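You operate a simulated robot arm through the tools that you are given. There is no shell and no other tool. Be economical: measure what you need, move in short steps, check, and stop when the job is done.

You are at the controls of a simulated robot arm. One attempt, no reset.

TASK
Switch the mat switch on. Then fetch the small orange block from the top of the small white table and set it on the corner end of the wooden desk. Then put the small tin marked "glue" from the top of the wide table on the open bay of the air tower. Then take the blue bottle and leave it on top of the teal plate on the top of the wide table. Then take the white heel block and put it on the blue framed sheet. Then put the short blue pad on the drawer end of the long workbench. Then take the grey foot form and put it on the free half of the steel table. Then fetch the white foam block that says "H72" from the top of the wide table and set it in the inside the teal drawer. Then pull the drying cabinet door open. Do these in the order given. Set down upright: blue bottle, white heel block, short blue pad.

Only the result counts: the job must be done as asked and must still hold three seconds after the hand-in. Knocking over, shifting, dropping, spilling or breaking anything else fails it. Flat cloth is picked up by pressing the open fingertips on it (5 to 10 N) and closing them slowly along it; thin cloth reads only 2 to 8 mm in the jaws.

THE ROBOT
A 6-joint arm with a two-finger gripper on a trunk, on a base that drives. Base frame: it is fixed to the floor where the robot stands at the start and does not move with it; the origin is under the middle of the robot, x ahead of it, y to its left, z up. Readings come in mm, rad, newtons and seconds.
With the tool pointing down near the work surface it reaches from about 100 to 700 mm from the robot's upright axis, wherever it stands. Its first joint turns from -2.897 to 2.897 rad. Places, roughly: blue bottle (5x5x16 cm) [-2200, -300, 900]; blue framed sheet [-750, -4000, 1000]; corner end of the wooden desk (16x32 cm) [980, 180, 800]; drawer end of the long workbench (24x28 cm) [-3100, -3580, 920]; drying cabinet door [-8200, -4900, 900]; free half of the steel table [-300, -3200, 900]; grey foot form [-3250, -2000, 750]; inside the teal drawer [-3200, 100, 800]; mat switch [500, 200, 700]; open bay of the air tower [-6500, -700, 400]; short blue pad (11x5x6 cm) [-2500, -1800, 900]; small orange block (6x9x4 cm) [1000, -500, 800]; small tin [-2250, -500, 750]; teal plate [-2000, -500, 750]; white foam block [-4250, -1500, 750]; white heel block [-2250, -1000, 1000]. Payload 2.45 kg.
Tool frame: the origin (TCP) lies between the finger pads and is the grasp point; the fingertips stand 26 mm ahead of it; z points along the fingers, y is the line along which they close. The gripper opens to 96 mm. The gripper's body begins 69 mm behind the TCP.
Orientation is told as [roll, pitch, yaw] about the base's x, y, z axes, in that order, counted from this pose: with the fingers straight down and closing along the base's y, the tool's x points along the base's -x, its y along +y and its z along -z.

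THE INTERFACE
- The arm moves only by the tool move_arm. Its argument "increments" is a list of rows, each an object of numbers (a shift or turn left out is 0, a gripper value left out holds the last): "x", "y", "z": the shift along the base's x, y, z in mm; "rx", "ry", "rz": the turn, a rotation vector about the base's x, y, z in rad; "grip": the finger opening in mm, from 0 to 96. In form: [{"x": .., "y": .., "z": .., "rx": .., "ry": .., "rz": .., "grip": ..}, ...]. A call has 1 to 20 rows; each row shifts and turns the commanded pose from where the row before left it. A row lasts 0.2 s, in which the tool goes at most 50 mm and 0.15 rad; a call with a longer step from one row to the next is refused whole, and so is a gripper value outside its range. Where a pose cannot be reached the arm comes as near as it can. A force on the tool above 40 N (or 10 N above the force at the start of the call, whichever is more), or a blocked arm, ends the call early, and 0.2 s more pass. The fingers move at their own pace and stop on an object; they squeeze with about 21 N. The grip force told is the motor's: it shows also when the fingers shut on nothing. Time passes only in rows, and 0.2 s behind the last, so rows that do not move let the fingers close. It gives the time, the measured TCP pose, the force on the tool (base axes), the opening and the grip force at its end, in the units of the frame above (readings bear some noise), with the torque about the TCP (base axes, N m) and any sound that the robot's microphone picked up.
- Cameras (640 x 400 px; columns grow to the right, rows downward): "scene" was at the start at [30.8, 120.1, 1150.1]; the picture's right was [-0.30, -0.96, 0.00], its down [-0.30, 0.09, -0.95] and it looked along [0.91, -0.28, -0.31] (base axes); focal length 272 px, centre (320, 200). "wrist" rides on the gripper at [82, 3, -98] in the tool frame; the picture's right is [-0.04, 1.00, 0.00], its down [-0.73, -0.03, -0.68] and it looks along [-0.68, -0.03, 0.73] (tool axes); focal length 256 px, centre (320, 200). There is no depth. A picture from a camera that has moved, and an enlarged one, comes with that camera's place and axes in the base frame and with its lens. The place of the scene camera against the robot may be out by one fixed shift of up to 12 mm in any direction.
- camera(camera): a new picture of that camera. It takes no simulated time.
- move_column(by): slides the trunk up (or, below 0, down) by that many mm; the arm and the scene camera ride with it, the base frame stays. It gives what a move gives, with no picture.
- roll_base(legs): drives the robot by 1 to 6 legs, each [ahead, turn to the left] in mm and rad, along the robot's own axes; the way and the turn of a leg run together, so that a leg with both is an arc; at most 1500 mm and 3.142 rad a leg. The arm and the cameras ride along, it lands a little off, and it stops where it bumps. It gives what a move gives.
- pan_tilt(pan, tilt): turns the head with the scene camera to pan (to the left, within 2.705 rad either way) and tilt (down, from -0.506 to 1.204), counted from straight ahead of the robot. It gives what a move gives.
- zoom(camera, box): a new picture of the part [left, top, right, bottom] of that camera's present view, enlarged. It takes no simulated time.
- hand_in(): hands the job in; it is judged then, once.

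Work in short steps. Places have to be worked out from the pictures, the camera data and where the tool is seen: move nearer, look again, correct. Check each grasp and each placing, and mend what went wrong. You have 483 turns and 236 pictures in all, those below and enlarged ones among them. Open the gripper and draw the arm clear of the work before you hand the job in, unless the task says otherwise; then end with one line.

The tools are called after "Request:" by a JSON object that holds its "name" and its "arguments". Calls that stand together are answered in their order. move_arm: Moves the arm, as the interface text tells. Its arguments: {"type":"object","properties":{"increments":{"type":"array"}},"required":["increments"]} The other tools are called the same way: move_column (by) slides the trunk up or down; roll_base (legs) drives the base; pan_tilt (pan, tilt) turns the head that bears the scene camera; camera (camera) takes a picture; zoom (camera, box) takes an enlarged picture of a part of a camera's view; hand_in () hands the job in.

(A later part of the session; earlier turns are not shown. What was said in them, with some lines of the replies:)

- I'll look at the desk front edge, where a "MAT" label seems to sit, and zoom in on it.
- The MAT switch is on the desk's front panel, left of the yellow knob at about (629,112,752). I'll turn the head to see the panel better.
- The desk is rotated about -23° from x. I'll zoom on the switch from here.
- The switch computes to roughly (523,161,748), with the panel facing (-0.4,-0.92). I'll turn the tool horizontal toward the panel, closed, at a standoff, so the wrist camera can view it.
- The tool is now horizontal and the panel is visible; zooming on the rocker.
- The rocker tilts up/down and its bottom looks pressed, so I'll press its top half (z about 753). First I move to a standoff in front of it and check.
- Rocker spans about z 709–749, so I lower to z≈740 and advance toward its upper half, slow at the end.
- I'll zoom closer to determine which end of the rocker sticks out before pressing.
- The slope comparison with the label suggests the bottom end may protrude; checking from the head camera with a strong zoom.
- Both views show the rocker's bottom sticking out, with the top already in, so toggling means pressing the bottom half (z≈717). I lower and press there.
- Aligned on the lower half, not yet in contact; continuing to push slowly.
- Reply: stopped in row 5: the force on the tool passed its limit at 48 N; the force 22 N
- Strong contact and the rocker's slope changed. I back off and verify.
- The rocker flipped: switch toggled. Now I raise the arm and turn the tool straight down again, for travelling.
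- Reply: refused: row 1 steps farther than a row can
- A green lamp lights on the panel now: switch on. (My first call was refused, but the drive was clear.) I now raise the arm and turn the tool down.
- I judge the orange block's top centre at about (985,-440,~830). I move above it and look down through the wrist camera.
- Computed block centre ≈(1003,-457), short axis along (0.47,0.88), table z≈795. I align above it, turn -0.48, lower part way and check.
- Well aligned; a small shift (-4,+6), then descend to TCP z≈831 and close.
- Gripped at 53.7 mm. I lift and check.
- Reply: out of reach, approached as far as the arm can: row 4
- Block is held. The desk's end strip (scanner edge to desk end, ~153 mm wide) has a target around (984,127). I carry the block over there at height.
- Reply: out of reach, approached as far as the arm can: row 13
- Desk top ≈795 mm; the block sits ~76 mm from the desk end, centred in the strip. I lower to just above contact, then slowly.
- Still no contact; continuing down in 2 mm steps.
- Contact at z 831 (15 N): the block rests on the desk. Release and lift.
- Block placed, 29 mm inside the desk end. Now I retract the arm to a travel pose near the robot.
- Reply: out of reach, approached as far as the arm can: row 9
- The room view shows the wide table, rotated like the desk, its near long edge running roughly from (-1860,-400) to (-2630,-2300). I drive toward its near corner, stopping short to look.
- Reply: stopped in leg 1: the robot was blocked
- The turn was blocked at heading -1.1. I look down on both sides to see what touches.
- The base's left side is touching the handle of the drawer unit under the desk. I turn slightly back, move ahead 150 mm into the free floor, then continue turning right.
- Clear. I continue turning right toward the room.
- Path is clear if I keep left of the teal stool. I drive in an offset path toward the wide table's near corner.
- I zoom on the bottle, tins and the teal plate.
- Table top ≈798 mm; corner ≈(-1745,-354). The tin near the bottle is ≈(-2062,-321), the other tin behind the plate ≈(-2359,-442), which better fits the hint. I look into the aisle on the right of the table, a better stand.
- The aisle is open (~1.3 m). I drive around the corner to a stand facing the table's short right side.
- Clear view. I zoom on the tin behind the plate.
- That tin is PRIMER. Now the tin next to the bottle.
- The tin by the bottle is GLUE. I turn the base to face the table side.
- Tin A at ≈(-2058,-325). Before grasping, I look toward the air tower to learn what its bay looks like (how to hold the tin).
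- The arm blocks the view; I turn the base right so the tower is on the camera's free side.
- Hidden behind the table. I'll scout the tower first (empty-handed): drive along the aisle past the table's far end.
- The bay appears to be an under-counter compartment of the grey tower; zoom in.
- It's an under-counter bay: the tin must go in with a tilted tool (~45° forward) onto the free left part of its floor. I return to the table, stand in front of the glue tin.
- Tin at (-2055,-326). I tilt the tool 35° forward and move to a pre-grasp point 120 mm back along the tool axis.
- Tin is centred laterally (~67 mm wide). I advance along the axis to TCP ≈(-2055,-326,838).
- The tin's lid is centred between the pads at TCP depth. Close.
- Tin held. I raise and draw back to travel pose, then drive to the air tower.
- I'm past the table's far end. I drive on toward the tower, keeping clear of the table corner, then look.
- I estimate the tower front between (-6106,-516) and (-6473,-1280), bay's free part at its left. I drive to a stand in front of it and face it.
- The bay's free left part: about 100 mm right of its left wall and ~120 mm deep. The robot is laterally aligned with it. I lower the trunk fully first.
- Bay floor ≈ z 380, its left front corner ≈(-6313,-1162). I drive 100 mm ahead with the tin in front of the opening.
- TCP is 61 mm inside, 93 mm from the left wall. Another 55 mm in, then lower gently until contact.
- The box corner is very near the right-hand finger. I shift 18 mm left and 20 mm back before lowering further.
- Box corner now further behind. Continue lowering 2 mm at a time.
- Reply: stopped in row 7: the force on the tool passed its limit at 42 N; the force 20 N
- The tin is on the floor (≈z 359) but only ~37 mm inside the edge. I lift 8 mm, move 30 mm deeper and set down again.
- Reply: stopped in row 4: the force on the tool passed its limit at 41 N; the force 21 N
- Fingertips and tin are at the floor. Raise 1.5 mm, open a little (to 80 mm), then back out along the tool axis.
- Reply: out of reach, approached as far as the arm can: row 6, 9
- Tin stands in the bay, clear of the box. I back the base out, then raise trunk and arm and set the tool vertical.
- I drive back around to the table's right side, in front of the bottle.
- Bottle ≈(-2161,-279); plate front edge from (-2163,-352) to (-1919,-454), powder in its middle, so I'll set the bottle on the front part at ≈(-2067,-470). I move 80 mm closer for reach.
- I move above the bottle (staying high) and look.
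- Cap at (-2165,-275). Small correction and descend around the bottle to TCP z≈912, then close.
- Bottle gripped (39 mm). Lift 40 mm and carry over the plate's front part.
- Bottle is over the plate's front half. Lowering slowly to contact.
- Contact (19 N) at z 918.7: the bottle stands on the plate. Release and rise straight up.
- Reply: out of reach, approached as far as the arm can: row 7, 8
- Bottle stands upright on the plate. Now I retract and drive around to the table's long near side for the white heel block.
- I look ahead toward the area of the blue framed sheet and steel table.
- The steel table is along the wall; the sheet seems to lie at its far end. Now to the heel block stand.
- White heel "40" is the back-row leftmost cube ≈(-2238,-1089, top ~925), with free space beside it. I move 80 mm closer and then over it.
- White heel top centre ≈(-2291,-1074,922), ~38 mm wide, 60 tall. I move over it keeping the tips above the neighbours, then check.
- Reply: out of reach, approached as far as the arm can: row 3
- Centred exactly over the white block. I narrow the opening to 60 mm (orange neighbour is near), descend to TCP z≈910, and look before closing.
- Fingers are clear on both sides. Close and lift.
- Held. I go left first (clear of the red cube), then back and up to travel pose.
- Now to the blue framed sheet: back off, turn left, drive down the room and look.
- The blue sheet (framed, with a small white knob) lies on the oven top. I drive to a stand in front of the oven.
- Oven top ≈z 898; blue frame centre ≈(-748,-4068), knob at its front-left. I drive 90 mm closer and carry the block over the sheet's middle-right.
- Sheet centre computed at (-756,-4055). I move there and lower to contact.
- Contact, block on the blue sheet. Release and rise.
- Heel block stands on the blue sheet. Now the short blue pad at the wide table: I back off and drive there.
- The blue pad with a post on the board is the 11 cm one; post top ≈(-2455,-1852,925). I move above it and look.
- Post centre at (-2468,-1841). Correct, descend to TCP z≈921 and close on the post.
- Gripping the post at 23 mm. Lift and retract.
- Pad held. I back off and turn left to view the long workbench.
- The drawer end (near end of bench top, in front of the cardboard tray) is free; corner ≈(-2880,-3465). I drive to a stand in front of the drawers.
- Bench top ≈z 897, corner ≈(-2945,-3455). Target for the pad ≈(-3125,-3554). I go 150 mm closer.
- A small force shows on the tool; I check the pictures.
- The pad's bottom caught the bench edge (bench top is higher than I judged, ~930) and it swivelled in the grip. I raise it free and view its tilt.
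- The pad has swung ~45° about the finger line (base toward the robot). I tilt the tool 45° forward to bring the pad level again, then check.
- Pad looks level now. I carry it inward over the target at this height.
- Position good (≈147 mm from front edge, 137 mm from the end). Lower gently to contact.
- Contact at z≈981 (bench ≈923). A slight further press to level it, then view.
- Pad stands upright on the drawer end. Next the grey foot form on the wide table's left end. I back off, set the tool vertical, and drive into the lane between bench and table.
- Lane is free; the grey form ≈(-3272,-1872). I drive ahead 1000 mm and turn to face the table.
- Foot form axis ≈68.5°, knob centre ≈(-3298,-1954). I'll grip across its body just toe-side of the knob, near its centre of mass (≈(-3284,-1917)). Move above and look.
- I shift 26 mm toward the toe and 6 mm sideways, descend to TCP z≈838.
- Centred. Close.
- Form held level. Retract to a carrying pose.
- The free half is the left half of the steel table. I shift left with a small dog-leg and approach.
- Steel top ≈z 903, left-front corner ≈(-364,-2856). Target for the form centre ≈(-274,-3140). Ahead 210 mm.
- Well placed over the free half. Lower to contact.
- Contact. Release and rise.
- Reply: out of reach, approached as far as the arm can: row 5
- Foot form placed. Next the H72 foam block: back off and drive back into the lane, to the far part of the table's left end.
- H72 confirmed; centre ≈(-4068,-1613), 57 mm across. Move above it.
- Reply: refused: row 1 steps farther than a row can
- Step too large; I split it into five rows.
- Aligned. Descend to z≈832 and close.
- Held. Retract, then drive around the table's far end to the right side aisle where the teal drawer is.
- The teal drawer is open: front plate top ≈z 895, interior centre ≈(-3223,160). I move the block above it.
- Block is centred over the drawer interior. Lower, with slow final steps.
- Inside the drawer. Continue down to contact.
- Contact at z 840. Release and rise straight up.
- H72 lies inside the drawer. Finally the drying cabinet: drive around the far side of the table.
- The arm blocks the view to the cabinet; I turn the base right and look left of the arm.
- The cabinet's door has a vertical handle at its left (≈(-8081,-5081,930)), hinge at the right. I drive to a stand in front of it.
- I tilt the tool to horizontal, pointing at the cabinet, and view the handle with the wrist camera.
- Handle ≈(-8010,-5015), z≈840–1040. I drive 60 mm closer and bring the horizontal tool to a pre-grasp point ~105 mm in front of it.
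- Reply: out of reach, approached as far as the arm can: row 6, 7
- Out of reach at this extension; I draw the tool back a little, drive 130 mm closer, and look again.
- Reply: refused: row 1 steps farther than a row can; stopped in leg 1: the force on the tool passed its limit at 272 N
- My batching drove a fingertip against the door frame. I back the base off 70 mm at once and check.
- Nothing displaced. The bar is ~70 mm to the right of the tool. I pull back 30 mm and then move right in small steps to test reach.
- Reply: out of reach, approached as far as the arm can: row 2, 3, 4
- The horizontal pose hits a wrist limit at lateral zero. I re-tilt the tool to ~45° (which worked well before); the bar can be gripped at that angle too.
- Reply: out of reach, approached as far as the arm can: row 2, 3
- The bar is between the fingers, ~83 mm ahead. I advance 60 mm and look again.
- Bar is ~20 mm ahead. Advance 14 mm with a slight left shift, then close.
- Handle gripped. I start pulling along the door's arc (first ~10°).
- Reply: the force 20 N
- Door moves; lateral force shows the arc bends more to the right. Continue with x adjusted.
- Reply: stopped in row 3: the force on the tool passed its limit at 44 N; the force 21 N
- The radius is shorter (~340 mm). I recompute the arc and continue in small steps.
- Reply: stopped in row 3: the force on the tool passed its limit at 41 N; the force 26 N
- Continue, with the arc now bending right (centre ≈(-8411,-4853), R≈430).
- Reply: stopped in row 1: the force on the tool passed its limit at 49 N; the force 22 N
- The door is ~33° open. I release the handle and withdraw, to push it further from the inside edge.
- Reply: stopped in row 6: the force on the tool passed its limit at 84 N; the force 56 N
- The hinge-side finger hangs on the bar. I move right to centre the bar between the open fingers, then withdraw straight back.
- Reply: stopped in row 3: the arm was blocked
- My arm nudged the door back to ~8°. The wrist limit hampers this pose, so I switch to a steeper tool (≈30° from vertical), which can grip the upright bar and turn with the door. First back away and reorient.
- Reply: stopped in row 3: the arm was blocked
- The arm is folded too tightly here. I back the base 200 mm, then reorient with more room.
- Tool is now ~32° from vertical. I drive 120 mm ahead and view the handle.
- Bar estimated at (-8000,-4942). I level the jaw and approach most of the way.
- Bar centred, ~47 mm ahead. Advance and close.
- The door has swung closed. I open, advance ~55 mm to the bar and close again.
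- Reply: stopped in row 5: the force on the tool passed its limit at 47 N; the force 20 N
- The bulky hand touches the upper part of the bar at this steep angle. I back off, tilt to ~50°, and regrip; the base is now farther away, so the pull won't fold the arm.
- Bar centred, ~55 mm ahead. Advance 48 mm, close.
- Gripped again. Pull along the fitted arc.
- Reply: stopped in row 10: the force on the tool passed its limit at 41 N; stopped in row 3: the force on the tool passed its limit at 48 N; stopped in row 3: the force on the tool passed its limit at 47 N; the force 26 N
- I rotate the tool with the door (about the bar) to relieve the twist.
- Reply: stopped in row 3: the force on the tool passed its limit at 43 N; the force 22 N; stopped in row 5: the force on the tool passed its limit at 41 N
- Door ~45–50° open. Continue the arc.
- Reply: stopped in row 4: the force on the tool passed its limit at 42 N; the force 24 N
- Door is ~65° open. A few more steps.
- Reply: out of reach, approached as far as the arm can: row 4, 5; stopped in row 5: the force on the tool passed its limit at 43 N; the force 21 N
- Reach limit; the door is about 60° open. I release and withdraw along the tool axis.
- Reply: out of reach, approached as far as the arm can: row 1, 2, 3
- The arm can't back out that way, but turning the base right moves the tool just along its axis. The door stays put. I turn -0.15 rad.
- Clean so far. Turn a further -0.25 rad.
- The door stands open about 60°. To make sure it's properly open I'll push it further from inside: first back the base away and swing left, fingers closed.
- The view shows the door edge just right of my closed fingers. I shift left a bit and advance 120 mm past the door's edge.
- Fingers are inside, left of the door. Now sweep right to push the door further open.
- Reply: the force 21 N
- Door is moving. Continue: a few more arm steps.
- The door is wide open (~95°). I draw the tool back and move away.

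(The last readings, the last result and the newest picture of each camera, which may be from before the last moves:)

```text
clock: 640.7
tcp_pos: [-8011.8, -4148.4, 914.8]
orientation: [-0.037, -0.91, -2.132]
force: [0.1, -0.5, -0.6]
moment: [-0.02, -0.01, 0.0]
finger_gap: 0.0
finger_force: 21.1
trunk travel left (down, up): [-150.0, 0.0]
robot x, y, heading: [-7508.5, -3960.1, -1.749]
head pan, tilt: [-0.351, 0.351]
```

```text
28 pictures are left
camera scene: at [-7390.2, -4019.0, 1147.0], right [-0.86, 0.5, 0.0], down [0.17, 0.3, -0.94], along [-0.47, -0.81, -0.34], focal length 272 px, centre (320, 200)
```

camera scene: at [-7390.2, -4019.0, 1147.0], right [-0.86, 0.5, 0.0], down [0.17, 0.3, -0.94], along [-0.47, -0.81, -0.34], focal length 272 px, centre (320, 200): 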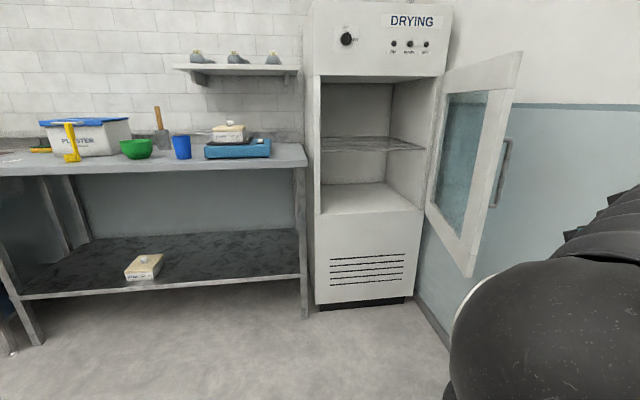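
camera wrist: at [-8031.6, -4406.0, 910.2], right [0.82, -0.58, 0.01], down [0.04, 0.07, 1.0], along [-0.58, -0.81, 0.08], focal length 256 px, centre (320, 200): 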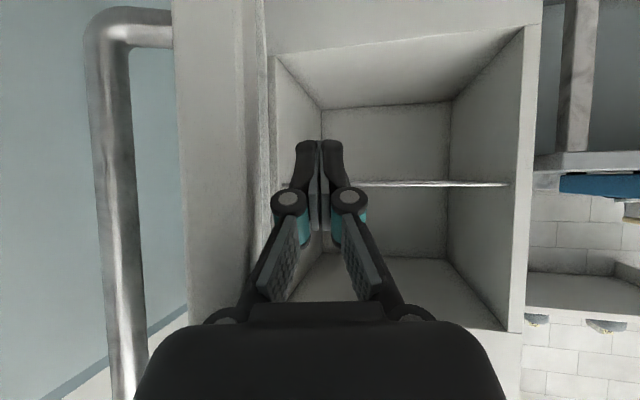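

Door is open. I open the gripper, let a few seconds pass, and check the door doesn't drift.

Request:
{"name": "move_arm", "arguments": {"increments": [{"grip": 60}, {"z": 5}, {}, {}, {}, {}, {}, {}, {}, {}, {}, {}, {}, {}, {}, {}, {}, {}, {}, {}]}}

Request:
{"name": "camera", "arguments": {"camera": "scene"}}

```text
clock: 644.9
tcp_pos: [-8011.4, -4148.1, 920.0]
orientation: [-0.04, -0.91, -2.132]
force: [-0.6, 0.2, -0.6]
moment: [-0.01, 0.04, 0.0]
finger_gap: 59.8
finger_force: 0.0
trunk travel left (down, up): [-150.0, 0.0]
robot x, y, heading: [-7508.1, -3962.6, -1.749]
head pan, tilt: [-0.351, 0.351]
```

```text
27 pictures are left
camera scene: at [-7390.2, -4019.1, 1147.0], right [-0.86, 0.5, 0.0], down [0.17, 0.3, -0.94], along [-0.47, -0.81, -0.34], focal length 272 px, centre (320, 200)
```

scene: 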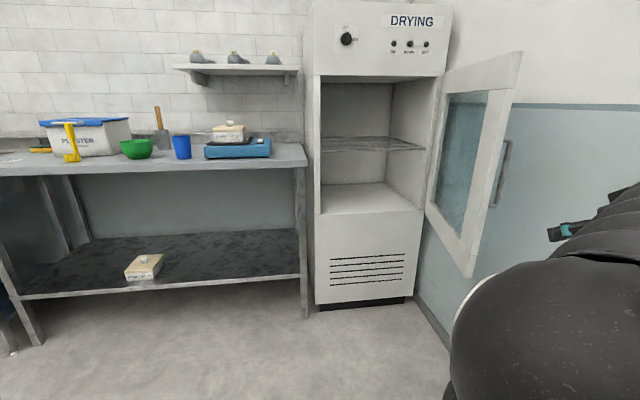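

The door holds still after 4 s, the gripper is open and the arm is clear. All nine steps are done, so I hand in.

Request:
{"name": "hand_in", "arguments": {}}

```text
The job is handed in.
```

I completed all nine steps in the order given and handed the job in. Each placing was checked in a picture afterwards, and the door stayed still for 4 seconds before hand-in. Along the way a fingertip bumped the drying cabinet door frame (272 N spike), the robot's base bumped the handle of the drawer unit under the desk, and the blue pad swivelled in the grip before I levelled it and set it down; I saw nothing displaced.
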